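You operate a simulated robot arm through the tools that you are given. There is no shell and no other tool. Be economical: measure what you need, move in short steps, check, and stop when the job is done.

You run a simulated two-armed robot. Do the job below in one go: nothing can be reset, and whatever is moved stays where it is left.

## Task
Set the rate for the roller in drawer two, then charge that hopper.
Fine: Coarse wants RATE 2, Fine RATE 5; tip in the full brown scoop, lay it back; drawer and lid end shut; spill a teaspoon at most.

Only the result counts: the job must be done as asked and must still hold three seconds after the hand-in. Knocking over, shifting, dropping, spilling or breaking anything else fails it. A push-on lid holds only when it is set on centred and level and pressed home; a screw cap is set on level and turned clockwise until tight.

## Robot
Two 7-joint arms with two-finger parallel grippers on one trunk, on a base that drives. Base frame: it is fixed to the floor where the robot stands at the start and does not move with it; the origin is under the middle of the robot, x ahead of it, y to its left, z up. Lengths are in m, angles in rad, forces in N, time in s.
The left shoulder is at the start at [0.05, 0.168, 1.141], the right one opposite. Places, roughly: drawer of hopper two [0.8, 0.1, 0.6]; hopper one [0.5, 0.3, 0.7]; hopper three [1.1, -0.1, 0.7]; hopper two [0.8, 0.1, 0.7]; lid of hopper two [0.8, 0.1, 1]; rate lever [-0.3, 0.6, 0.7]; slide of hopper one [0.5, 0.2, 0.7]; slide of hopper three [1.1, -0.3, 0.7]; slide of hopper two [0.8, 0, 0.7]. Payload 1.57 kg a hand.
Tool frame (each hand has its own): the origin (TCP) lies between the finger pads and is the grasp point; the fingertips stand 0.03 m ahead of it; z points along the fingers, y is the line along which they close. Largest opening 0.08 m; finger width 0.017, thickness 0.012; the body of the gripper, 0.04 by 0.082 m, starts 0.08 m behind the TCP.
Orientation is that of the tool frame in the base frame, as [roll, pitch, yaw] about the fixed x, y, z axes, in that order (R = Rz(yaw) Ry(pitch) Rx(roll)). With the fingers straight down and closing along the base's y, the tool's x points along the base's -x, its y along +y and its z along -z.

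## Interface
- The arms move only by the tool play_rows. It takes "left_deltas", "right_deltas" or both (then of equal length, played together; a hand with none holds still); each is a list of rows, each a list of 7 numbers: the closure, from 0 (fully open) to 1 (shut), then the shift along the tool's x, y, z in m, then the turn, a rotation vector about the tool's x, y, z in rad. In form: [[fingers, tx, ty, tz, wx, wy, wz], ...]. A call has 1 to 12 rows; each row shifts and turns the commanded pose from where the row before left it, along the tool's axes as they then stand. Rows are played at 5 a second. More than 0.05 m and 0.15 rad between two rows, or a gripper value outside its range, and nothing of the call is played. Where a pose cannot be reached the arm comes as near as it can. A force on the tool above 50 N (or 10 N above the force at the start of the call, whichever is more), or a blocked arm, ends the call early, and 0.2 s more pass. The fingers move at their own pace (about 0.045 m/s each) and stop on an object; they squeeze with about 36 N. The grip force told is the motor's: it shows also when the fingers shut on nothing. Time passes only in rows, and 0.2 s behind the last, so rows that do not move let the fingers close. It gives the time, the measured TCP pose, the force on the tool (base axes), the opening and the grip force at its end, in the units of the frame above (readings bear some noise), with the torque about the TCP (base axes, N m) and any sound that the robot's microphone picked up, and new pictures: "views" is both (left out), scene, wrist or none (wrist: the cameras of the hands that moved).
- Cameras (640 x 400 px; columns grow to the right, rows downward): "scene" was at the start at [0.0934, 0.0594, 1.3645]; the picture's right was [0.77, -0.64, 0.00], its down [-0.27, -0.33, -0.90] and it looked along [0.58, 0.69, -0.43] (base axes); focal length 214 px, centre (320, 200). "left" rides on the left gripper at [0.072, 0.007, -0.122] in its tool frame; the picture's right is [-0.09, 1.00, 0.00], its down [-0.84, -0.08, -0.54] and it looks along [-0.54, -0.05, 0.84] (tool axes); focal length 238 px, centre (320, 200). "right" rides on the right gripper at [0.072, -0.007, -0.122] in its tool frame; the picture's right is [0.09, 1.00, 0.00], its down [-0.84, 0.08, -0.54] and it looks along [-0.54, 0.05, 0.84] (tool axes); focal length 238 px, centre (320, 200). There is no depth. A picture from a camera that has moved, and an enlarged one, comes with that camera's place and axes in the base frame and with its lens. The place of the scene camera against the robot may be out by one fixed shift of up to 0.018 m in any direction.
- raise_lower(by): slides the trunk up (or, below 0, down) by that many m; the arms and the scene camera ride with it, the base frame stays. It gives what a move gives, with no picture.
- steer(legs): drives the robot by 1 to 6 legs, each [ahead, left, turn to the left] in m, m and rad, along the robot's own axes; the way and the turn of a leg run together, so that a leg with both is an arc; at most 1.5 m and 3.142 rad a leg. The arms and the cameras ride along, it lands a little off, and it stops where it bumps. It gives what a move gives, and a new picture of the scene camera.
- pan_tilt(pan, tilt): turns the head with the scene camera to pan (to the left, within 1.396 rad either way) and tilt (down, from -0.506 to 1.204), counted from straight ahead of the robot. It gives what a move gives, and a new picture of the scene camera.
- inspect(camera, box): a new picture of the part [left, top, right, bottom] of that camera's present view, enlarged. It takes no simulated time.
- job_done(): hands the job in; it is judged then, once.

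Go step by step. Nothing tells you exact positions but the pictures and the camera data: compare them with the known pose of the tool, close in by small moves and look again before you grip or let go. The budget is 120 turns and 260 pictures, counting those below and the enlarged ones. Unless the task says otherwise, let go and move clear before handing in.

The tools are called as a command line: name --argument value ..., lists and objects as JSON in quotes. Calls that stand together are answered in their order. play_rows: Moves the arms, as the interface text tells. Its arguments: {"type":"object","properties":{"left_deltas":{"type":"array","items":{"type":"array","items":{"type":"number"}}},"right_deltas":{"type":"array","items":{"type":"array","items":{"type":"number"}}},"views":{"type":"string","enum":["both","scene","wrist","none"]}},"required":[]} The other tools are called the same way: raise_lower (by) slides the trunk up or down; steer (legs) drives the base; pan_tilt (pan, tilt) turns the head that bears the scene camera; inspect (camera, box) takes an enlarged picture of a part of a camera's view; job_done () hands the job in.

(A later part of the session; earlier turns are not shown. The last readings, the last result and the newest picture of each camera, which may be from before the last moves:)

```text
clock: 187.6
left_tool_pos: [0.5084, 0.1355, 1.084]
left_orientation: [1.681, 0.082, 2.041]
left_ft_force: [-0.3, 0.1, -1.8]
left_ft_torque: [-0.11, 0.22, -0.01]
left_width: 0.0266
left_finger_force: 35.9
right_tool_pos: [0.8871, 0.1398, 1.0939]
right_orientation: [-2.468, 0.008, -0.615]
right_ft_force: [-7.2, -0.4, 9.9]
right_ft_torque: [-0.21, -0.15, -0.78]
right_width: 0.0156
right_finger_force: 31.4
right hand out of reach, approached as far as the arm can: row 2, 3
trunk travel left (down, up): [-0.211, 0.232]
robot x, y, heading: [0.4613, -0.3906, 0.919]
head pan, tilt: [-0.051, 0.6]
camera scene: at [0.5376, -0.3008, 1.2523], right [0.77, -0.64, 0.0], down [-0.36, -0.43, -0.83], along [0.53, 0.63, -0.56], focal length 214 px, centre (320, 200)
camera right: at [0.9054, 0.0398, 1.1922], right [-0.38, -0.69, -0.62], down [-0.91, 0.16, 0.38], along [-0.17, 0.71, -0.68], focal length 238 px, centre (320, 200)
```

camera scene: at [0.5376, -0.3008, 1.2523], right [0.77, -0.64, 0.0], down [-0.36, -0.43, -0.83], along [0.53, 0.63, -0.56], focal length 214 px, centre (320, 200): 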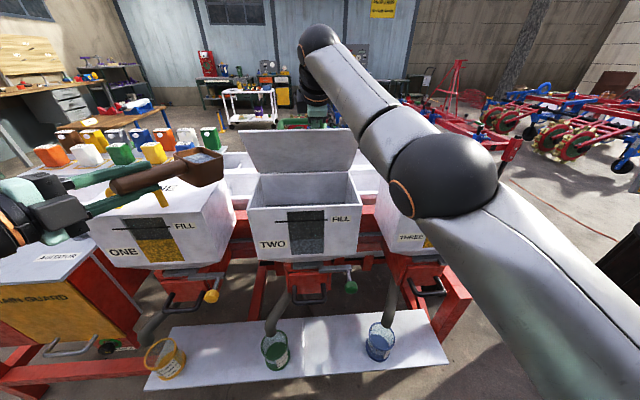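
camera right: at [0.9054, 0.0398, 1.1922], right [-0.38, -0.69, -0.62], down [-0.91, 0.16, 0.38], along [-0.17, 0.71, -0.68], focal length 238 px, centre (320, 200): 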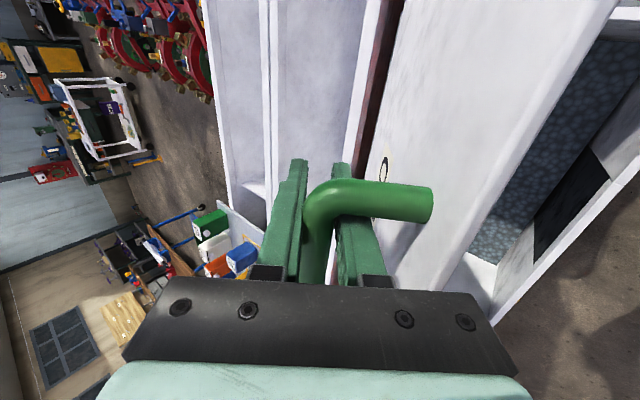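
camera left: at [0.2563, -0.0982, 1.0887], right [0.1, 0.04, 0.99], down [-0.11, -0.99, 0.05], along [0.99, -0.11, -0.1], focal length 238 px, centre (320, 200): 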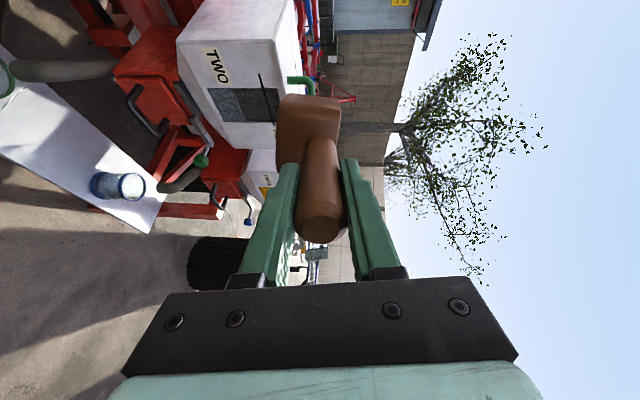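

Lid held ~68° open. Bring the scoop in over hopper two from the left (bowl to about a=0.565, depth 0.535).

play_rows --left_deltas '[[1, -0.0273, 0, 0.0173, 0, 0, 0], [1, -0.0273, 0, 0.0173, 0, 0, 0], [1, -0.0273, 0, 0.0173, 0, 0, 0], [1, -0.0273, 0, 0.0173, 0, 0, 0], [1, -0.0273, 0, 0.0173, 0, 0, 0], [1, -0.0273, 0, 0.0173, 0, 0, 0], [1, 0, 0, 0, 0, 0, 0]]' --views "both"

```text
clock: 189.2
left_tool_pos: [0.6767, 0.0339, 1.0858]
left_orientation: [1.679, 0.082, 2.043]
left_ft_force: [0.8, 0.7, -2.0]
left_ft_torque: [-0.13, 0.2, 0.0]
left_width: 0.0266
left_finger_force: 35.8
right_tool_pos: [0.8864, 0.14, 1.0938]
right_orientation: [-2.472, 0.007, -0.619]
right_ft_force: [-13.0, 3.1, 13.4]
right_ft_torque: [0.1, 0.25, -0.41]
right_width: 0.0157
right_finger_force: 31.3
trunk travel left (down, up): [-0.211, 0.232]
robot x, y, heading: [0.4642, -0.3862, 0.921]
head pan, tilt: [-0.051, 0.6]
camera scene: at [0.5367, -0.3008, 1.2523], right [0.76, -0.64, 0.0], down [-0.36, -0.43, -0.83], along [0.53, 0.63, -0.56], focal length 214 px, centre (320, 200)
camera left: at [0.5346, 0.0436, 1.0993], right [0.1, 0.04, 0.99], down [-0.11, -0.99, 0.05], along [0.99, -0.11, -0.1], focal length 238 px, centre (320, 200)
```

scene: 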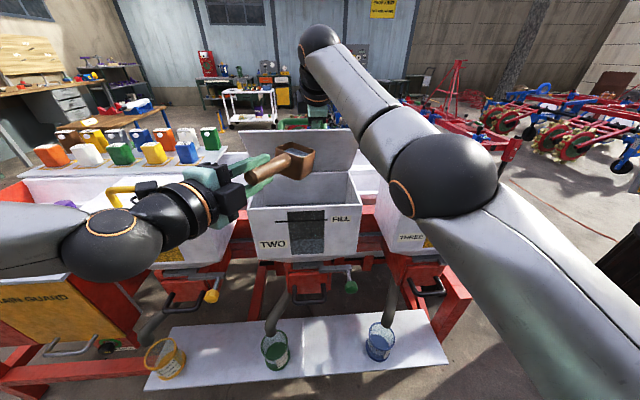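
left: 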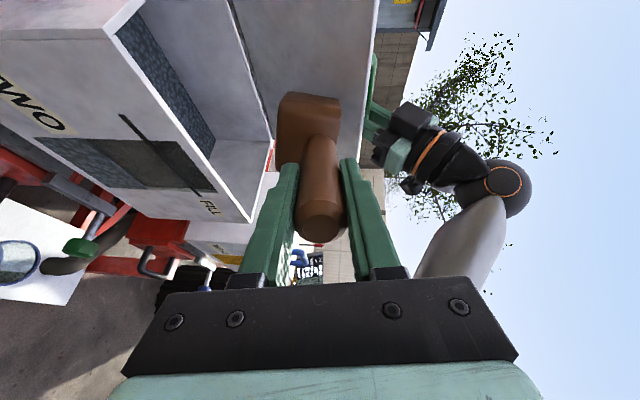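

Zoom to check the bowl's place over the opening.

inspect --camera "scene" --box '[200, 110, 400, 270]'

inspect --camera "right" --box '[320, 0, 640, 330]'

```text
2.50 times, centred on (300, 190) of scene
camera zoom: at [0.5367, -0.3008, 1.2523], right [0.76, -0.64, 0.0], down [-0.36, -0.43, -0.83], along [0.53, 0.63, -0.56], focal length 536 px, centre (370, 225)
```

zoom: 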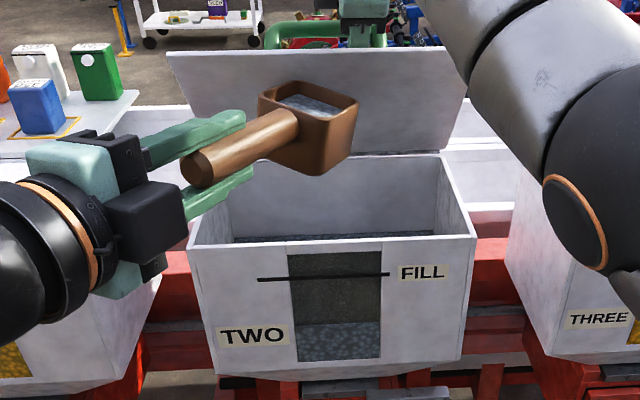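

```text
1.21 times, centred on (480, 165) of right
camera zoom: at [0.9051, 0.0394, 1.192], right [-0.38, -0.69, -0.62], down [-0.91, 0.16, 0.38], along [-0.16, 0.71, -0.68], focal length 289 px, centre (126, 242)
```

zoom: 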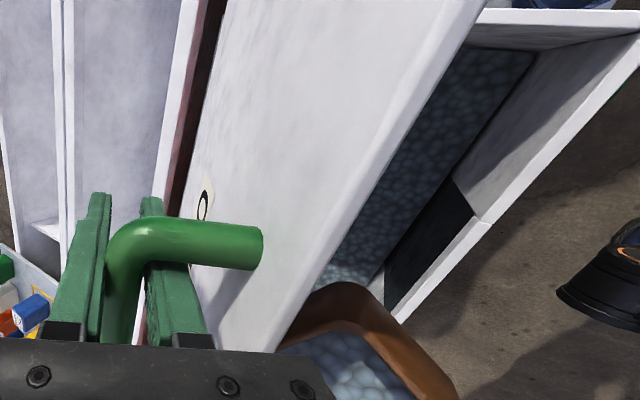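

Bowl is slightly close to the front rim. A 3 cm drive ahead opens the lid further and carries the bowl deeper; then ease the scoop back 1 cm.

steer --legs '[[0.03, 0, 0]]'

play_rows --left_deltas '[[1, -0.004, 0, -0.008, 0, 0, 0], [1, 0, 0, 0, 0, 0, 0]]' --views "scene"

inspect --camera "right" --box '[320, 0, 640, 330]'

```text
clock: 190.0
left_tool_pos: [0.6934, 0.0575, 1.0846]
left_orientation: [1.681, 0.084, 2.039]
left_ft_force: [-1.2, -1.9, -3.3]
left_ft_torque: [-0.18, 0.37, -0.09]
left_width: 0.0266
left_finger_force: 36.7
right_tool_pos: [0.9058, 0.1647, 1.0959]
right_orientation: [-2.465, 0.008, -0.618]
right_ft_force: [-11.7, 12.6, 18.4]
right_ft_torque: [-0.16, 0.22, -0.57]
right_width: 0.0161
right_finger_force: 31.5
trunk travel left (down, up): [-0.211, 0.232]
robot x, y, heading: [0.484, -0.3654, 0.923]
head pan, tilt: [-0.051, 0.6]
camera scene: at [0.5545, -0.2764, 1.2523], right [0.76, -0.64, 0.0], down [-0.36, -0.43, -0.83], along [0.53, 0.63, -0.56], focal length 214 px, centre (320, 200)
```

scene: 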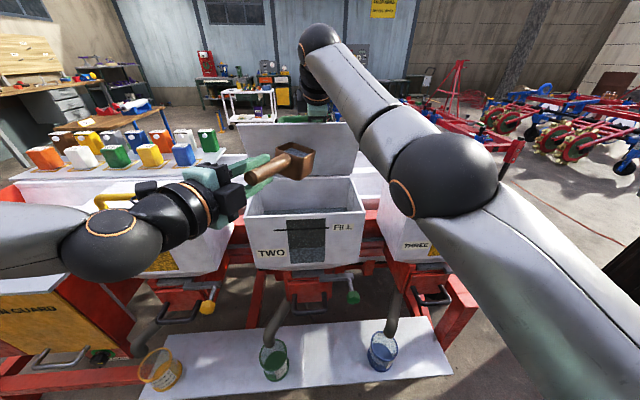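

```text
clock: 190.6
left_tool_pos: [0.6909, 0.0501, 1.0846]
left_orientation: [1.685, 0.082, 2.042]
left_ft_force: [-0.3, -0.1, -2.5]
left_ft_torque: [-0.09, 0.23, 0.03]
left_width: 0.0264
left_finger_force: 35.2
right_tool_pos: [0.9047, 0.1649, 1.0961]
right_orientation: [-2.463, 0.012, -0.615]
right_ft_force: [-7.7, 1.8, 4.8]
right_ft_torque: [-0.1, 0.11, -0.74]
right_width: 0.0157
right_finger_force: 31.2
trunk travel left (down, up): [-0.211, 0.232]
robot x, y, heading: [0.4777, -0.362, 0.924]
head pan, tilt: [-0.051, 0.6]
camera scene: at [0.556, -0.2764, 1.2521], right [0.77, -0.64, 0.0], down [-0.36, -0.43, -0.83], along [0.53, 0.63, -0.56], focal length 214 px, centre (320, 200)
```

scene: 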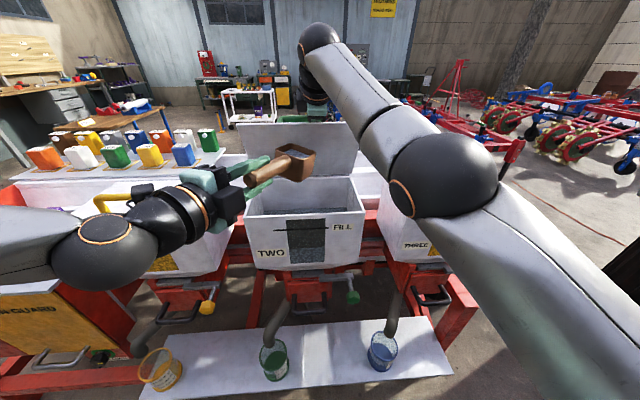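

```text
1.21 times, centred on (480, 165) of right
camera zoom: at [0.9235, 0.0641, 1.1933], right [-0.38, -0.68, -0.63], down [-0.91, 0.15, 0.38], along [-0.17, 0.72, -0.68], focal length 289 px, centre (126, 242)
```

zoom: 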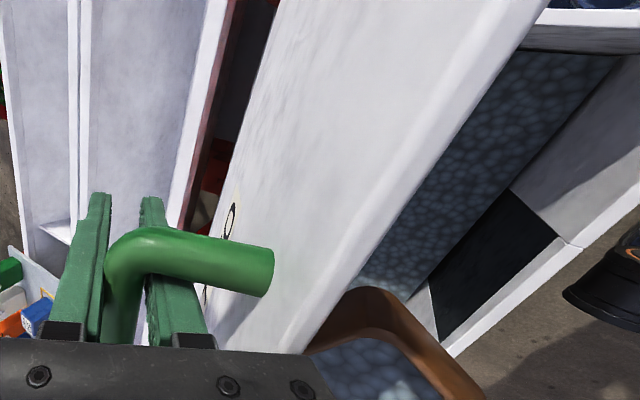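

Now pour: roll the left hand to tip the scoop leftward, first ~75°.

play_rows --left_deltas '[[1, 0, 0, 0, 0, 0, -0.12], [1, 0, 0, 0, 0, 0, -0.12], [1, 0, 0, 0, 0, 0, -0.12], [1, 0, 0, 0, 0, 0, -0.12], [1, 0, 0, 0, 0, 0, -0.12], [1, 0, 0, 0, 0, 0, -0.12], [1, 0, 0, 0, 0, 0, -0.12], [1, 0, 0, 0, 0, 0, -0.12], [1, 0, 0, 0, 0, 0, -0.12], [1, 0, 0, 0, 0, 0, -0.12], [1, 0, 0, 0, 0, 0, 0]]' --views "scene"

inspect --camera "scene" --box '[200, 110, 400, 270]'

```text
clock: 193.0
left_tool_pos: [0.6905, 0.0514, 1.0868]
left_orientation: [1.947, 1.266, 2.392]
left_ft_force: [-0.3, 0.7, -2.0]
left_ft_torque: [-0.04, 0.22, -0.01]
left_width: 0.0265
left_finger_force: 35.8
right_tool_pos: [0.9054, 0.1646, 1.0953]
right_orientation: [-2.462, 0.011, -0.617]
right_ft_force: [-11.0, 7.6, 8.4]
right_ft_torque: [0.34, 0.45, -0.25]
right_width: 0.0155
right_finger_force: 31.1
trunk travel left (down, up): [-0.211, 0.232]
robot x, y, heading: [0.4799, -0.3621, 0.924]
head pan, tilt: [-0.051, 0.6]
camera scene: at [0.5554, -0.2762, 1.2522], right [0.76, -0.64, 0.0], down [-0.36, -0.43, -0.83], along [0.53, 0.63, -0.56], focal length 214 px, centre (320, 200)
```

scene: 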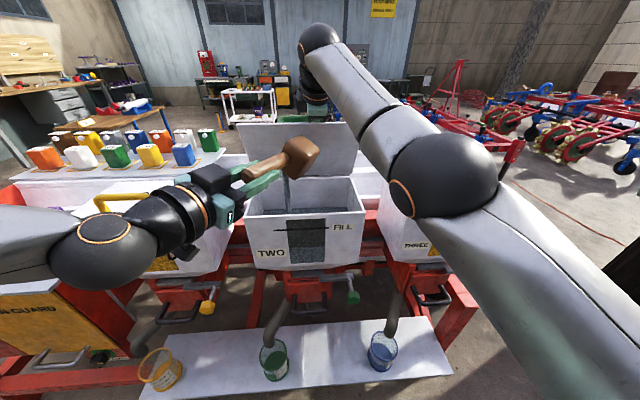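

```text
2.50 times, centred on (300, 190) of scene
camera zoom: at [0.5554, -0.2762, 1.2522], right [0.76, -0.64, 0.0], down [-0.36, -0.43, -0.83], along [0.53, 0.63, -0.56], focal length 536 px, centre (370, 225)
```

zoom: 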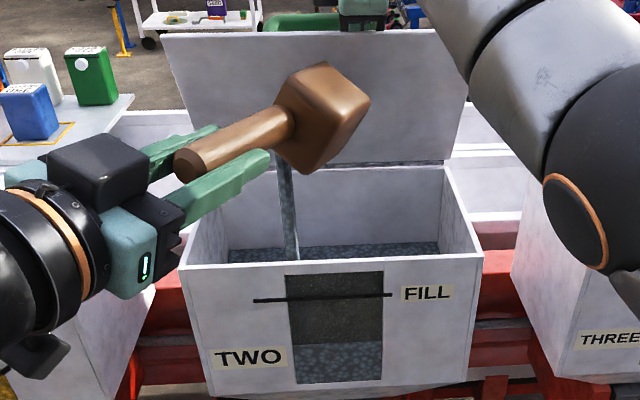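

The stream falls well inside the hopper. Continue rolling to ~140° and wait.

play_rows --left_deltas '[[1, 0, 0, 0, 0, 0, 0], [1, 0, 0, 0, 0, 0, 0], [1, 0, 0, 0, 0, 0, -0.14], [1, 0, 0, 0, 0, 0, -0.14], [1, 0, 0, 0, 0, 0, -0.14], [1, 0, 0, 0, 0, 0, -0.14], [1, 0, 0, 0, 0, 0, -0.14], [1, 0, 0, 0, 0, 0, -0.14], [1, 0, 0, 0, 0, 0, -0.14], [1, 0, 0, 0, 0, 0, -0.14], [1, 0, 0, 0, 0, 0, 0], [1, 0, 0, 0, 0, 0, 0]]' --views "scene"

inspect --camera "scene" --box '[200, 110, 400, 270]'

```text
clock: 195.6
left_tool_pos: [0.6908, 0.0495, 1.085]
left_orientation: [-1.718, 0.73, -1.209]
left_ft_force: [0.2, -0.3, -1.1]
left_ft_torque: [0.01, 0.13, 0.0]
left_width: 0.0264
left_finger_force: 36.4
right_tool_pos: [0.9052, 0.1643, 1.0971]
right_orientation: [-2.463, 0.009, -0.615]
right_ft_force: [-11.3, 6.4, 9.4]
right_ft_torque: [-0.16, -0.03, -0.83]
right_width: 0.0157
right_finger_force: 31.7
trunk travel left (down, up): [-0.211, 0.232]
robot x, y, heading: [0.4816, -0.365, 0.922]
head pan, tilt: [-0.051, 0.6]
camera scene: at [0.5551, -0.2763, 1.2522], right [0.76, -0.64, 0.0], down [-0.36, -0.43, -0.83], along [0.53, 0.63, -0.56], focal length 214 px, centre (320, 200)
```

scene: 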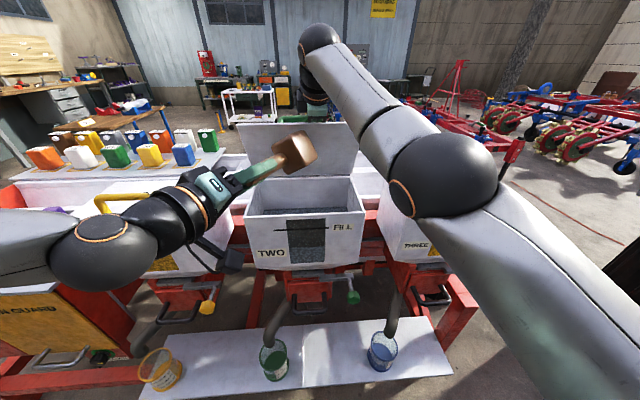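

```text
2.50 times, centred on (300, 190) of scene
camera zoom: at [0.5551, -0.2763, 1.2522], right [0.76, -0.64, 0.0], down [-0.36, -0.43, -0.83], along [0.53, 0.63, -0.56], focal length 536 px, centre (370, 225)
```

zoom: 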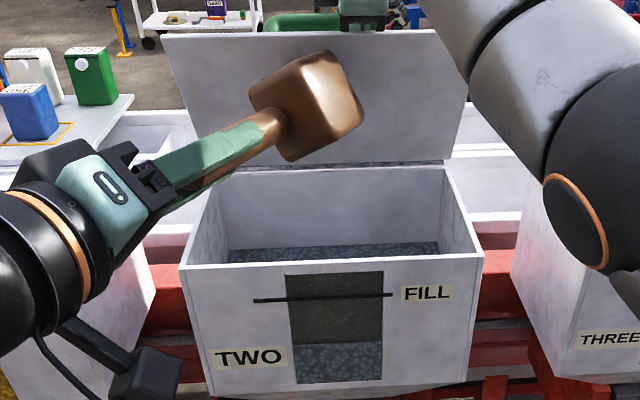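

Stream stopped and weight dropped by ~1.2 N. Roll a bit further to empty fully, then roll back.

play_rows --left_deltas '[[1, 0, 0, 0, 0, 0, -0.14], [1, 0, 0, 0, 0, 0, -0.14], [1, 0, 0, 0, 0, 0, -0.14], [1, 0, 0, 0, 0, 0, 0], [1, 0, 0, 0, 0, 0, 0], [1, 0, 0, 0, 0, 0, 0]]' --views "none"

play_rows --left_deltas '[[1, 0, 0, 0, 0, 0, 0.145], [1, 0, 0, 0, 0, 0, 0.145], [1, 0, 0, 0, 0, 0, 0.145], [1, 0, 0, 0, 0, 0, 0.145], [1, 0, 0, 0, 0, 0, 0.145], [1, 0, 0, 0, 0, 0, 0.145], [1, 0, 0, 0, 0, 0, 0.145], [1, 0, 0, 0, 0, 0, 0.145], [1, 0, 0, 0, 0, 0, 0.145], [1, 0, 0, 0, 0, 0, 0.145]]' --views "none"

play_rows --left_deltas '[[1, 0, 0, 0, 0, 0, 0.145], [1, 0, 0, 0, 0, 0, 0.145], [1, 0, 0, 0, 0, 0, 0.145], [1, 0, 0, 0, 0, 0, 0.145], [1, 0, 0, 0, 0, 0, 0.145], [1, 0, 0, 0, 0, 0, 0.145], [1, 0, 0, 0, 0, 0, 0.145], [1, 0, 0, 0, 0, 0, 0.145], [1, 0, 0, 0, 0, 0, 0.13], [1, 0, 0, 0, 0, 0, 0]]' --views "scene"

inspect --camera "scene" --box '[200, 110, 400, 270]'

```text
clock: 197.0
left_tool_pos: [0.6897, 0.0514, 1.0862]
left_orientation: [-1.688, 0.316, -1.149]
left_ft_force: [-8.3, -11.2, -4.8]
left_ft_torque: [0.07, 0.27, -0.92]
left_width: 0.0265
left_finger_force: 35.7
right_tool_pos: [0.9052, 0.166, 1.0952]
right_orientation: [-2.462, 0.011, -0.615]
right_ft_force: [-5.6, 18.0, 9.0]
right_ft_torque: [-0.83, 0.19, -0.92]
right_width: 0.0155
right_finger_force: 31.6
trunk travel left (down, up): [-0.211, 0.232]
robot x, y, heading: [0.4781, -0.3661, 0.924]
head pan, tilt: [-0.051, 0.6]
```

```text
clock: 199.2
left_tool_pos: [0.6899, 0.0493, 1.0865]
left_orientation: [2.08, 1.341, 2.531]
left_ft_force: [0.3, 0.5, -0.3]
left_ft_torque: [-0.02, 0.14, 0.02]
left_width: 0.0267
left_finger_force: 35.7
right_tool_pos: [0.9067, 0.1647, 1.096]
right_orientation: [-2.464, 0.009, -0.617]
right_ft_force: [-10.9, 5.6, 8.3]
right_ft_torque: [-0.03, 0.2, -0.69]
right_width: 0.0156
right_finger_force: 31.9
trunk travel left (down, up): [-0.211, 0.232]
robot x, y, heading: [0.4826, -0.3638, 0.925]
head pan, tilt: [-0.051, 0.6]
```

```text
clock: 201.4
left_tool_pos: [0.6899, 0.0498, 1.0859]
left_orientation: [1.682, 0.08, 2.04]
left_ft_force: [0.1, 0.3, -0.7]
left_ft_torque: [-0.03, 0.09, 0.0]
left_width: 0.0266
left_finger_force: 35.9
right_tool_pos: [0.9066, 0.1652, 1.0954]
right_orientation: [-2.465, 0.009, -0.616]
right_ft_force: [-11.6, 5.0, 6.8]
right_ft_torque: [-0.17, 0.03, -0.84]
right_width: 0.0154
right_finger_force: 31.0
trunk travel left (down, up): [-0.211, 0.232]
robot x, y, heading: [0.4825, -0.362, 0.923]
head pan, tilt: [-0.051, 0.6]
camera scene: at [0.5551, -0.2763, 1.2522], right [0.76, -0.64, 0.0], down [-0.36, -0.43, -0.83], along [0.53, 0.63, -0.56], focal length 214 px, centre (320, 200)
```

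scene: 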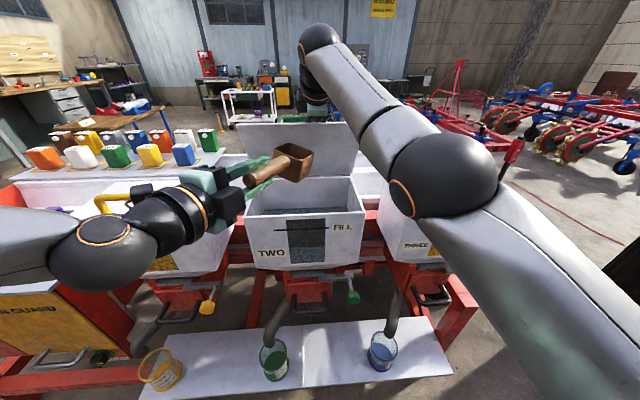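

```text
2.50 times, centred on (300, 190) of scene
camera zoom: at [0.5551, -0.2763, 1.2522], right [0.76, -0.64, 0.0], down [-0.36, -0.43, -0.83], along [0.53, 0.63, -0.56], focal length 536 px, centre (370, 225)
```

zoom: 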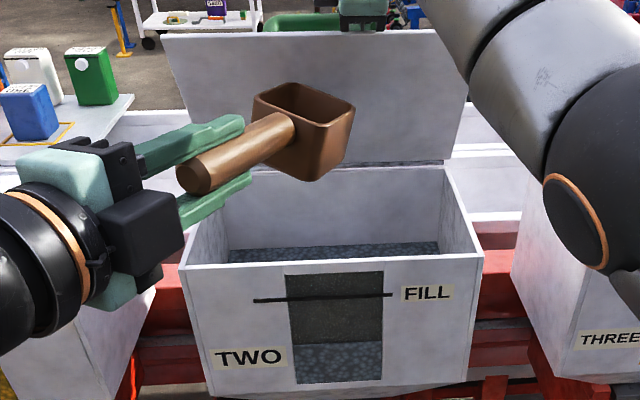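

Scoop is empty. Withdraw it to the left the way it came.

play_rows --left_deltas '[[1, 0.0273, 0, -0.019, 0, 0, 0], [1, 0.0273, 0, -0.0173, 0, 0, 0], [1, 0.0273, 0, -0.0173, 0, 0, 0], [1, 0.0273, 0, -0.0173, 0, 0, 0], [1, 0.0273, 0, -0.0173, 0, 0, 0], [1, 0.0273, 0, -0.0173, 0, 0, 0], [1, 0, 0, 0, 0, 0, 0]]' --views "scene"

steer --legs '[[-0.04, 0, 0]]'

```text
clock: 203.0
left_tool_pos: [0.522, 0.1503, 1.0832]
left_orientation: [1.68, 0.083, 2.041]
left_ft_force: [-0.2, -0.6, -0.7]
left_ft_torque: [-0.05, 0.12, -0.02]
left_width: 0.0265
left_finger_force: 35.7
right_tool_pos: [0.9052, 0.1644, 1.0951]
right_orientation: [-2.465, 0.01, -0.615]
right_ft_force: [-11.9, 6.2, 7.6]
right_ft_torque: [-0.05, 0.13, -0.71]
right_width: 0.0158
right_finger_force: 31.7
trunk travel left (down, up): [-0.211, 0.232]
robot x, y, heading: [0.4813, -0.3655, 0.917]
head pan, tilt: [-0.051, 0.6]
camera scene: at [0.5552, -0.2762, 1.2522], right [0.76, -0.64, 0.0], down [-0.36, -0.43, -0.83], along [0.53, 0.63, -0.56], focal length 214 px, centre (320, 200)
```

scene: 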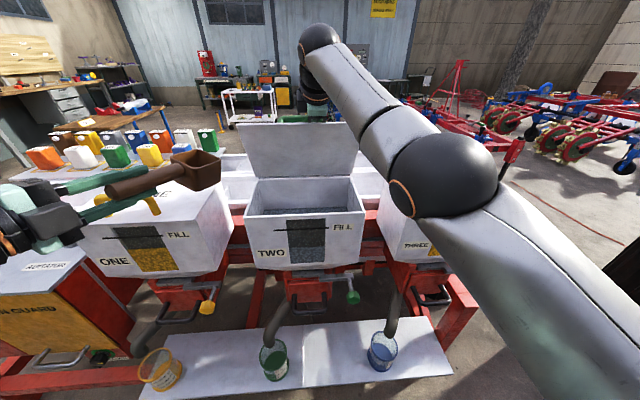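

```text
clock: 203.9
left_tool_pos: [0.5006, 0.1201, 1.08]
left_orientation: [1.686, 0.083, 2.041]
left_ft_force: [0.0, -0.9, -0.6]
left_ft_torque: [-0.06, 0.1, -0.02]
left_width: 0.0265
left_finger_force: 36.3
right_tool_pos: [0.8842, 0.1351, 1.0894]
right_orientation: [-2.478, 0.008, -0.618]
right_ft_force: [-7.7, 8.9, -21.1]
right_ft_torque: [0.08, -0.46, -1.06]
right_width: 0.016
right_finger_force: 31.3
trunk travel left (down, up): [-0.211, 0.232]
robot x, y, heading: [0.4609, -0.3973, 0.923]
head pan, tilt: [-0.051, 0.6]
camera scene: at [0.5341, -0.3045, 1.2514], right [0.77, -0.64, 0.0], down [-0.36, -0.43, -0.82], along [0.53, 0.63, -0.57], focal length 214 px, centre (320, 200)
```

scene: 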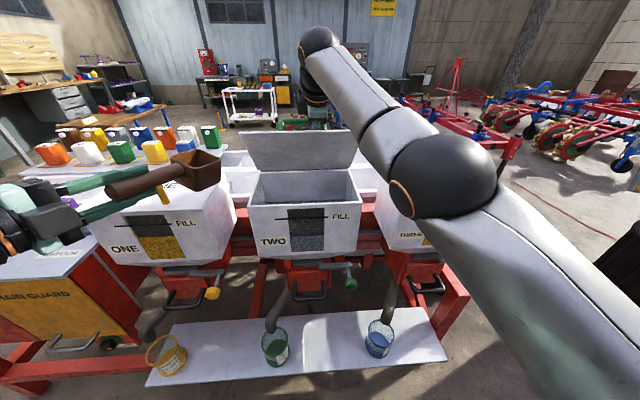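

Now lower the lid along its arc.

play_rows --right_deltas '[[1, -0.003, 0.014, -0.003, 0.08, 0, 0], [1, -0.002, 0.013, -0.005, 0.08, 0, 0], [1, 0, 0.012, -0.0054, 0.08, 0, 0], [1, 0, 0.0121, -0.0051, 0.08, 0, 0], [1, 0, 0.0122, -0.0048, 0.08, 0, 0], [1, 0, 0, 0, 0, 0, 0]]' --views "wrist"

```text
clock: 205.2
left_tool_pos: [0.4976, 0.1132, 1.084]
left_orientation: [1.681, 0.078, 2.043]
left_ft_force: [-0.2, -0.5, -1.6]
left_ft_torque: [-0.06, 0.1, 0.01]
left_width: 0.0265
left_finger_force: 36.0
right_tool_pos: [0.8787, 0.1859, 1.1115]
right_orientation: [-2.142, 0.018, -0.613]
right_ft_force: [-6.1, -21.5, 15.3]
right_ft_torque: [-3.0, 2.0, 0.95]
right_width: 0.0159
right_finger_force: 31.2
right hand out of reach, approached as far as the arm can: row 1, 2, 3, 4, 5
trunk travel left (down, up): [-0.211, 0.232]
robot x, y, heading: [0.4548, -0.3951, 0.922]
head pan, tilt: [-0.051, 0.6]
stopped in row 6 (right hand): the force on the tool passed its limit (the readings are from after the stop); the commanded pose is now the measured one
camera right: at [0.8802, 0.0625, 1.1805], right [-0.25, -0.48, -0.84], down [-0.97, 0.07, 0.24], along [-0.06, 0.87, -0.49], focal length 238 px, centre (320, 200)
```

right: 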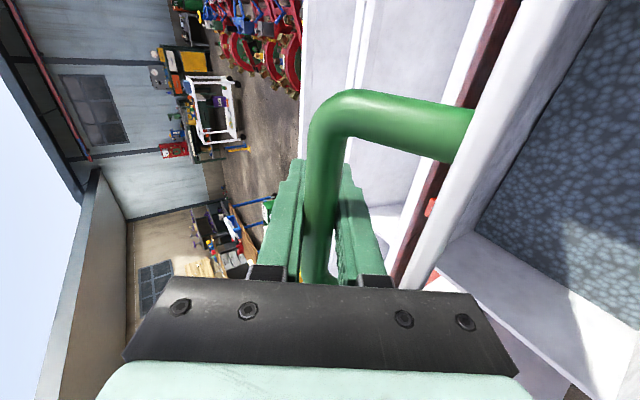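

The hand lurched forward to an older commanded pose; now it's reset. Pull straight back 4 cm.

play_rows --right_deltas '[[1, 0, 0.0108, -0.0168, 0, 0, 0], [1, 0, 0.0108, -0.0168, 0, 0, 0], [1, 0, 0.0108, -0.0168, 0, 0, 0], [1, 0, 0, 0, 0, 0, 0]]' --views "both"

```text
clock: 206.2
left_tool_pos: [0.5007, 0.117, 1.0808]
left_orientation: [1.684, 0.082, 2.044]
left_ft_force: [0.1, 0.2, -2.0]
left_ft_torque: [-0.05, 0.12, -0.01]
left_width: 0.0266
left_finger_force: 36.2
right_tool_pos: [0.879, 0.188, 1.1103]
right_orientation: [-2.161, 0.021, -0.613]
right_ft_force: [0.9, -10.3, -17.0]
right_ft_torque: [-0.8, 0.1, -0.39]
right_width: 0.0157
right_finger_force: 31.3
right hand out of reach, approached as far as the arm can: row 1, 2, 3
trunk travel left (down, up): [-0.211, 0.232]
robot x, y, heading: [0.4579, -0.4011, 0.92]
head pan, tilt: [-0.051, 0.6]
camera scene: at [0.5346, -0.3073, 1.2515], right [0.77, -0.64, 0.0], down [-0.36, -0.43, -0.82], along [0.53, 0.63, -0.57], focal length 214 px, centre (320, 200)
camera right: at [0.8819, 0.0647, 1.1817], right [-0.26, -0.5, -0.83], down [-0.96, 0.07, 0.25], along [-0.06, 0.87, -0.5], focal length 238 px, centre (320, 200)
```

scene: 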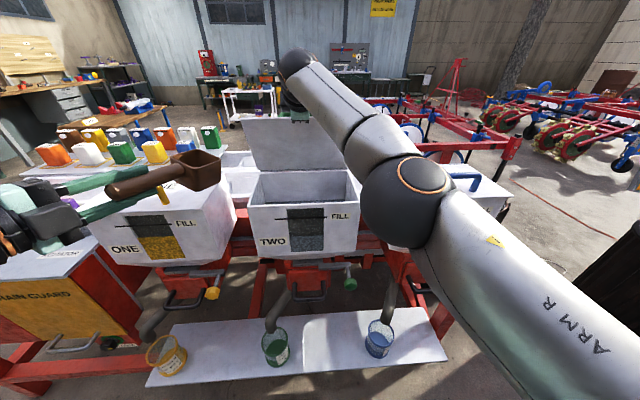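
right: 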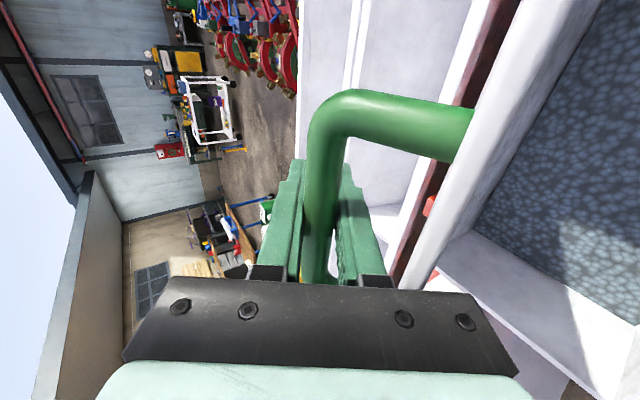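

Use the base to draw the lid forward 5 cm (tangent is horizontal here).

steer --legs '[[-0.05, 0, 0]]'

play_rows --right_deltas '[[1, 0, 0.008, -0.008, 0, 0, 0], [1, 0, 0.008, -0.008, 0, 0, 0], [1, 0, 0, 0, 0, 0, 0]]' --views "both"

```text
clock: 207.1
left_tool_pos: [0.4712, 0.0792, 1.0825]
left_orientation: [1.687, 0.081, 2.043]
left_ft_force: [0.3, 0.9, -1.3]
left_ft_torque: [-0.01, 0.1, 0.02]
left_width: 0.0267
left_finger_force: 36.0
right_tool_pos: [0.8465, 0.1505, 1.1129]
right_orientation: [-2.153, 0.02, -0.608]
right_ft_force: [2.7, -0.2, -17.2]
right_ft_torque: [0.14, 0.04, -0.13]
right_width: 0.0157
right_finger_force: 31.2
trunk travel left (down, up): [-0.211, 0.232]
robot x, y, heading: [0.4249, -0.437, 0.921]
head pan, tilt: [-0.051, 0.6]
camera scene: at [0.5043, -0.3463, 1.2518], right [0.77, -0.64, 0.0], down [-0.36, -0.43, -0.82], along [0.53, 0.63, -0.57], focal length 214 px, centre (320, 200)
```

scene: 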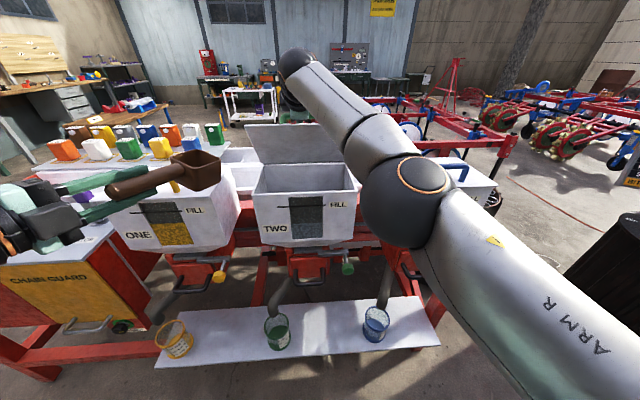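

```text
clock: 207.9
left_tool_pos: [0.4691, 0.0776, 1.083]
left_orientation: [1.684, 0.082, 2.042]
left_ft_force: [0.0, 0.5, -1.6]
left_ft_torque: [-0.05, 0.13, -0.01]
left_width: 0.0268
left_finger_force: 35.7
right_tool_pos: [0.8469, 0.1493, 1.1118]
right_orientation: [-2.156, 0.022, -0.609]
right_ft_force: [0.4, 0.7, -8.6]
right_ft_torque: [0.24, 0.29, 0.13]
right_width: 0.0157
right_finger_force: 31.0
right hand out of reach, approached as far as the arm can: row 1, 2
trunk travel left (down, up): [-0.211, 0.232]
robot x, y, heading: [0.4268, -0.4374, 0.923]
head pan, tilt: [-0.051, 0.6]
camera scene: at [0.5036, -0.3472, 1.2518], right [0.77, -0.64, 0.0], down [-0.36, -0.43, -0.82], along [0.53, 0.63, -0.57], focal length 214 px, centre (320, 200)
camera right: at [0.8497, 0.0257, 1.1826], right [-0.25, -0.49, -0.83], down [-0.97, 0.07, 0.25], along [-0.07, 0.87, -0.49], focal length 238 px, centre (320, 200)
```

scene: 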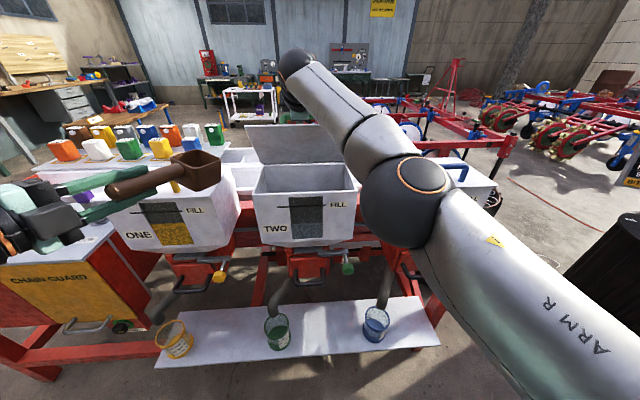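
right: 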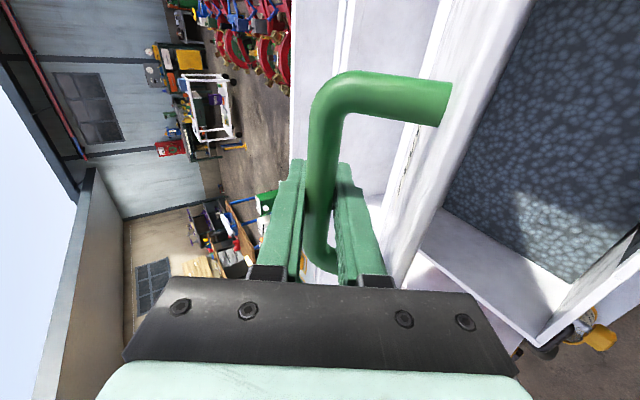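

The arm is stretched straight (singular). Lower the lid more with the base, then pitch up to unbend it; also lift the scoop a little for clearance.

steer --legs '[[-0.03, 0, 0]]'

play_rows --left_deltas '[[1, 0, 0.02, 0, 0, 0, 0], [1, 0, 0.02, 0, 0, 0, 0], [1, 0, 0.02, 0, 0, 0, 0], [1, 0, 0, 0, 0, 0, 0], [1, 0, 0, 0, 0, 0, 0]]' --right_deltas '[[1, 0, 0.008, 0.004, 0.05, 0, 0], [1, 0, 0.01, 0.002, 0.05, 0, 0], [1, 0, 0.01, -0.002, 0.05, 0, 0], [1, 0, 0.01, -0.002, 0, 0, 0], [1, 0, 0, 0, 0, 0, 0]]' --views "both"

```text
clock: 208.7
left_tool_pos: [0.4531, 0.0559, 1.0804]
left_orientation: [1.688, 0.084, 2.041]
left_ft_force: [0.0, -0.1, -1.3]
left_ft_torque: [-0.04, 0.11, 0.01]
left_width: 0.0266
left_finger_force: 36.1
right_tool_pos: [0.8311, 0.1275, 1.1058]
right_orientation: [-2.162, 0.021, -0.61]
right_ft_force: [3.9, 5.1, -23.1]
right_ft_torque: [0.06, -0.01, -0.56]
right_width: 0.0155
right_finger_force: 31.4
trunk travel left (down, up): [-0.211, 0.232]
robot x, y, heading: [0.4097, -0.4587, 0.919]
head pan, tilt: [-0.051, 0.6]
camera scene: at [0.4869, -0.3689, 1.2515], right [0.77, -0.64, 0.0], down [-0.37, -0.43, -0.82], along [0.53, 0.63, -0.57], focal length 214 px, centre (320, 200)
```

scene: 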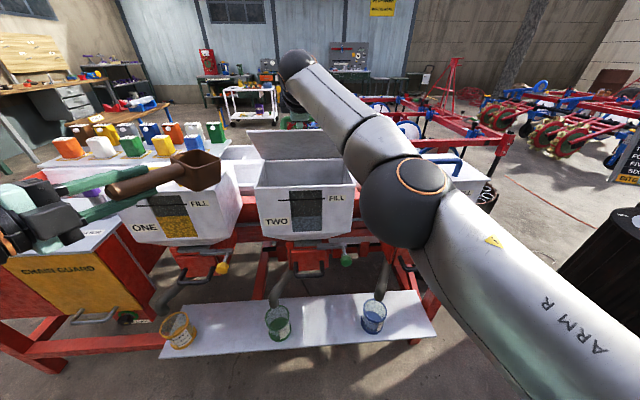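

```text
clock: 209.9
left_tool_pos: [0.4531, 0.0578, 1.145]
left_orientation: [1.681, 0.079, 2.043]
left_ft_force: [-0.1, 1.4, -0.5]
left_ft_torque: [-0.06, 0.08, -0.01]
left_width: 0.0267
left_finger_force: 35.6
right_tool_pos: [0.8439, 0.1437, 1.0964]
right_orientation: [-1.999, 0.02, -0.609]
right_ft_force: [-6.3, -8.2, 22.3]
right_ft_torque: [-0.34, 0.32, 0.0]
right_width: 0.0156
right_finger_force: 31.1
right hand out of reach, approached as far as the arm can: row 1, 2, 3, 4
trunk travel left (down, up): [-0.211, 0.232]
robot x, y, heading: [0.4107, -0.4609, 0.925]
head pan, tilt: [-0.051, 0.6]
camera scene: at [0.4824, -0.3753, 1.2526], right [0.77, -0.64, 0.0], down [-0.36, -0.43, -0.83], along [0.53, 0.63, -0.56], focal length 214 px, centre (320, 200)
camera right: at [0.8425, 0.0139, 1.1516], right [-0.18, -0.38, -0.91], down [-0.98, 0.05, 0.17], along [-0.02, 0.92, -0.38], focal length 238 px, centre (320, 200)
camera left: at [0.3107, 0.0688, 1.1589], right [0.1, 0.04, 0.99], down [-0.11, -0.99, 0.05], along [0.99, -0.11, -0.1], focal length 238 px, centre (320, 200)
```

scene: 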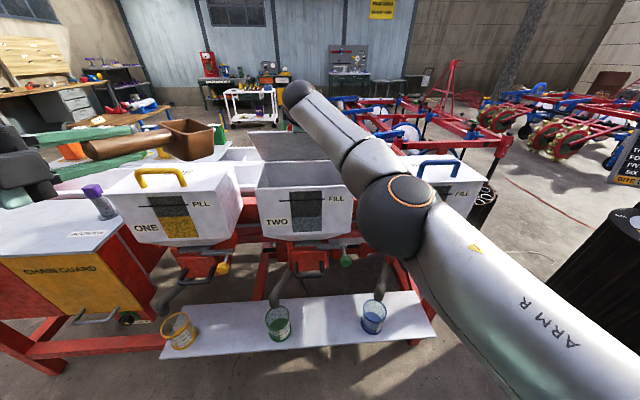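
right: 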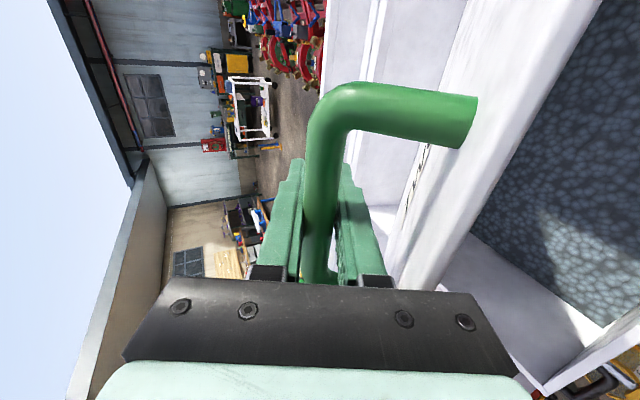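
left: 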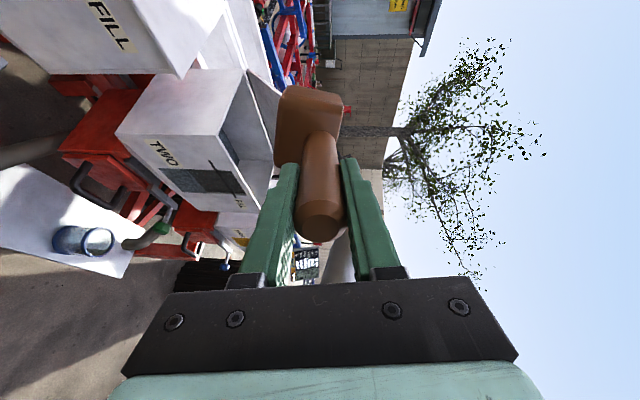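

Keep drawing the lid down with base and trunk: back 4 cm, then down 3 cm.

steer --legs '[[-0.035, 0, 0]]'

raise_lower --by -0.02

play_rows --right_deltas '[[1, 0, 0.008, -0.01, 0, 0, 0], [1, 0, 0.008, -0.01, 0, 0, 0], [1, 0, 0, 0, 0, 0, 0]]' --views "wrist"

```text
clock: 210.8
left_tool_pos: [0.4359, 0.0367, 1.1401]
left_orientation: [1.688, 0.085, 2.043]
left_ft_force: [-0.5, -0.4, -0.9]
left_ft_torque: [-0.02, 0.11, 0.0]
left_width: 0.0265
left_finger_force: 35.9
right_tool_pos: [0.8285, 0.123, 1.081]
right_orientation: [-2.026, 0.02, -0.612]
right_ft_force: [5.8, 9.0, -22.1]
right_ft_torque: [0.31, -0.32, -0.21]
right_width: 0.0157
right_finger_force: 30.7
trunk travel left (down, up): [-0.211, 0.232]
robot x, y, heading: [0.3915, -0.4871, 0.922]
head pan, tilt: [-0.051, 0.6]
camera scene: at [0.4661, -0.3965, 1.2512], right [0.76, -0.64, 0.0], down [-0.37, -0.44, -0.82], along [0.53, 0.63, -0.57], focal length 214 px, centre (320, 200)
```

scene: 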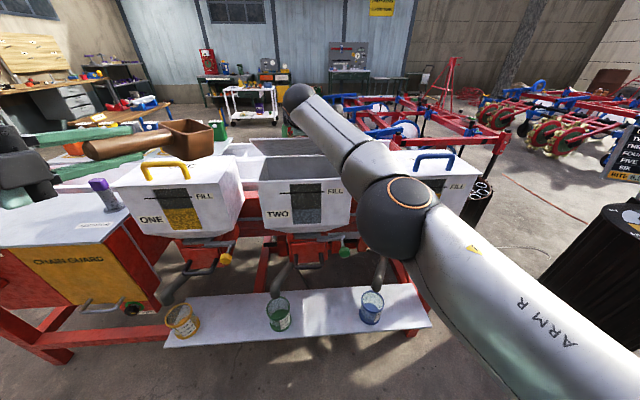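

```text
clock: 211.4
left_tool_pos: [0.4326, 0.0312, 1.1255]
left_orientation: [1.679, 0.079, 2.042]
left_ft_force: [0.2, 0.7, -1.1]
left_ft_torque: [-0.04, 0.11, 0.01]
left_width: 0.0265
left_finger_force: 35.7
right_tool_pos: [0.8256, 0.1177, 1.0704]
right_orientation: [-2.01, 0.022, -0.611]
right_ft_force: [-7.5, -11.6, 16.7]
right_ft_torque: [-0.14, 0.28, 0.09]
right_width: 0.0158
right_finger_force: 31.5
trunk travel left (down, up): [-0.191, 0.252]
robot x, y, heading: [0.3912, -0.4903, 0.926]
head pan, tilt: [-0.051, 0.6]
```

```text
clock: 212.2
left_tool_pos: [0.4358, 0.0364, 1.1211]
left_orientation: [1.686, 0.083, 2.04]
left_ft_force: [-0.1, -0.3, -0.7]
left_ft_torque: [-0.08, 0.07, 0.02]
left_width: 0.0268
left_finger_force: 35.7
right_tool_pos: [0.8142, 0.1013, 1.0536]
right_orientation: [-2.031, 0.021, -0.617]
right_ft_force: [4.7, 13.2, -18.4]
right_ft_torque: [0.25, -0.22, -0.12]
right_width: 0.0156
right_finger_force: 31.7
trunk travel left (down, up): [-0.191, 0.252]
robot x, y, heading: [0.389, -0.4848, 0.926]
head pan, tilt: [-0.051, 0.6]
camera right: at [0.8125, -0.0287, 1.1111], right [-0.2, -0.4, -0.89], down [-0.98, 0.06, 0.19], along [-0.02, 0.91, -0.41], focal length 238 px, centre (320, 200)
```

right: 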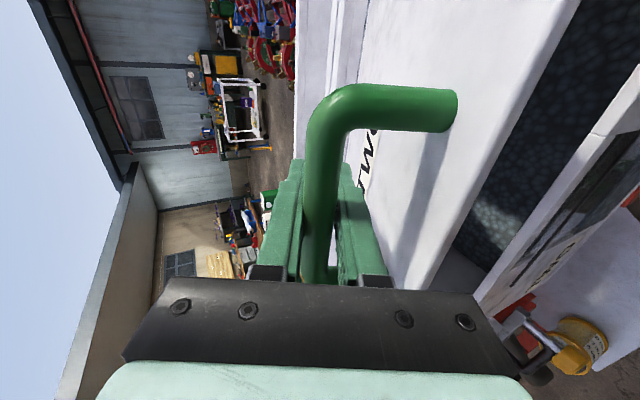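

Arm is freed and the lid is at ~20°. Finish closing.

play_rows --right_deltas '[[1, 0, 0.0124, -0.001, 0.075, 0, 0], [1, 0, 0.0124, -0.0015, 0.075, 0, 0], [1, 0, 0.0124, -0.002, 0.075, 0, 0], [1, 0, 0.0124, -0.002, 0.075, 0, 0], [1, 0, 0.003, 0, 0, 0, 0], [1, 0, 0, 0, 0, 0, 0]]' --views "both"

```text
clock: 213.6
left_tool_pos: [0.4352, 0.0331, 1.1237]
left_orientation: [1.683, 0.082, 2.041]
left_ft_force: [0.0, 0.0, -2.5]
left_ft_torque: [-0.08, 0.09, -0.03]
left_width: 0.0265
left_finger_force: 36.2
right_tool_pos: [0.7994, 0.0805, 1.0117]
right_orientation: [-1.717, 0.023, -0.616]
right_ft_force: [6.5, -11.7, 2.7]
right_ft_torque: [-0.09, -0.21, 0.07]
right_width: 0.0158
right_finger_force: 31.1
trunk travel left (down, up): [-0.191, 0.252]
robot x, y, heading: [0.3909, -0.4897, 0.923]
head pan, tilt: [-0.051, 0.6]
camera scene: at [0.4643, -0.4015, 1.2322], right [0.76, -0.64, 0.0], down [-0.36, -0.43, -0.83], along [0.53, 0.63, -0.56], focal length 214 px, centre (320, 200)
camera right: at [0.7889, -0.0605, 1.0348], right [-0.03, -0.16, -0.99], down [-1.0, 0.04, 0.02], along [0.03, 0.99, -0.16], focal length 238 px, centre (320, 200)
```

scene: 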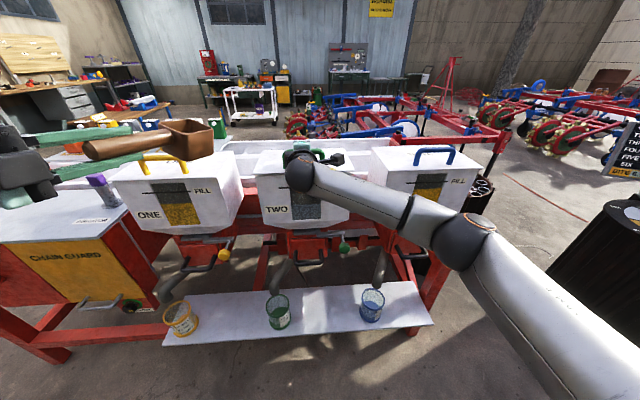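
right: 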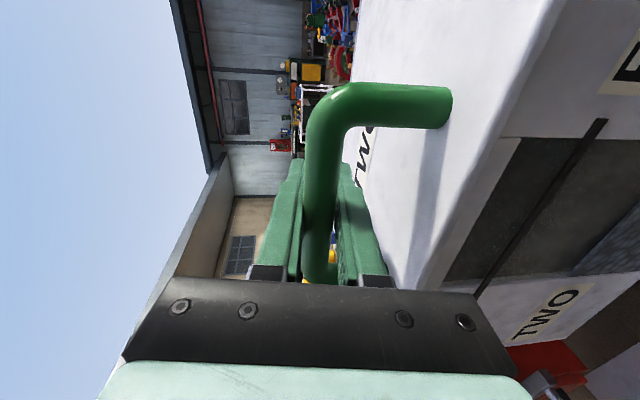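

Press gently, release and withdraw the right hand.

play_rows --right_deltas '[[1, 0, 0.004, 0, 0, 0, 0], [0.6, 0, 0, 0, 0, 0, 0], [0.5, 0, 0, 0, 0, 0, 0], [0.5, 0, 0, 0, 0, 0, 0], [0.5, 0, 0.003, -0.03, 0, 0, 0], [0.5, 0, 0.003, -0.035, 0, 0, 0], [0.5, 0, 0, -0.035, 0, 0, 0], [0.5, 0, 0, -0.04, 0, 0, 0], [0.5, 0, 0, 0, 0, 0, 0]]' --views "scene"

inspect --camera "scene" --box '[220, 130, 380, 250]'

inspect --camera "right" --box '[260, 0, 640, 240]'

```text
clock: 215.6
left_tool_pos: [0.4358, 0.0326, 1.1236]
left_orientation: [1.684, 0.084, 2.042]
left_ft_force: [-0.7, 0.3, -1.4]
left_ft_torque: [-0.08, 0.09, 0.0]
left_width: 0.0268
left_finger_force: 36.1
right_tool_pos: [0.7193, -0.0319, 1.0226]
right_orientation: [-1.719, 0.021, -0.612]
right_ft_force: [0.8, -0.5, -0.8]
right_ft_torque: [-0.04, 0.02, -0.01]
right_width: 0.04
right_finger_force: 0.0
trunk travel left (down, up): [-0.191, 0.252]
robot x, y, heading: [0.3855, -0.4847, 0.92]
head pan, tilt: [-0.051, 0.6]
camera scene: at [0.4637, -0.3998, 1.232], right [0.76, -0.64, 0.0], down [-0.36, -0.43, -0.83], along [0.53, 0.63, -0.56], focal length 214 px, centre (320, 200)
```

scene: 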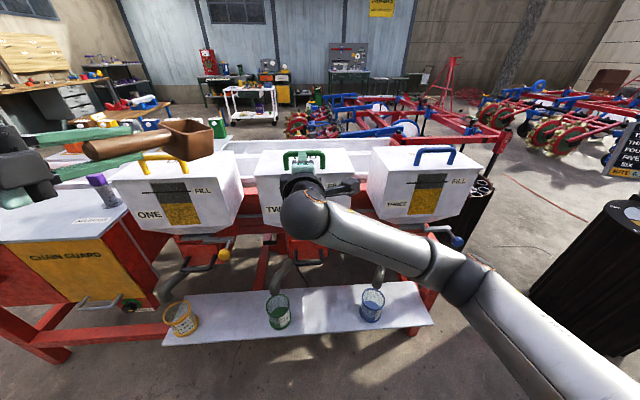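

```text
3.33 times, centred on (300, 190) of scene
camera zoom: at [0.4637, -0.3998, 1.232], right [0.76, -0.64, 0.0], down [-0.36, -0.43, -0.83], along [0.53, 0.63, -0.56], focal length 715 px, centre (387, 233)
```

zoom: 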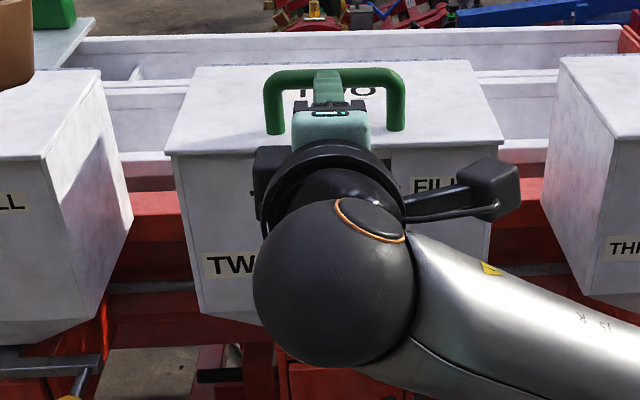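

```text
1.67 times, centred on (450, 120) of right
camera zoom: at [0.7098, -0.1714, 1.0451], right [-0.03, -0.16, -0.99], down [-1.0, 0.03, 0.02], along [0.03, 0.99, -0.16], focal length 397 px, centre (103, 333)
```

zoom: 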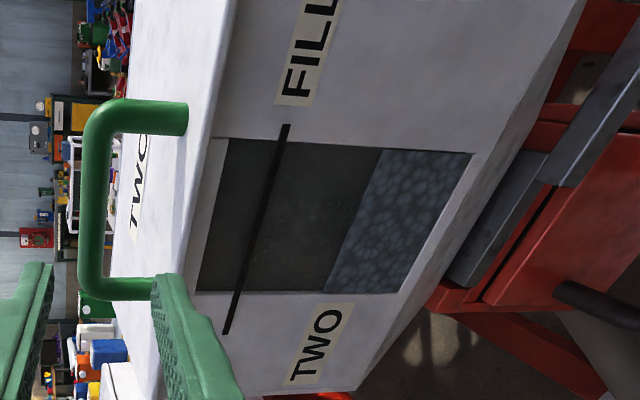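

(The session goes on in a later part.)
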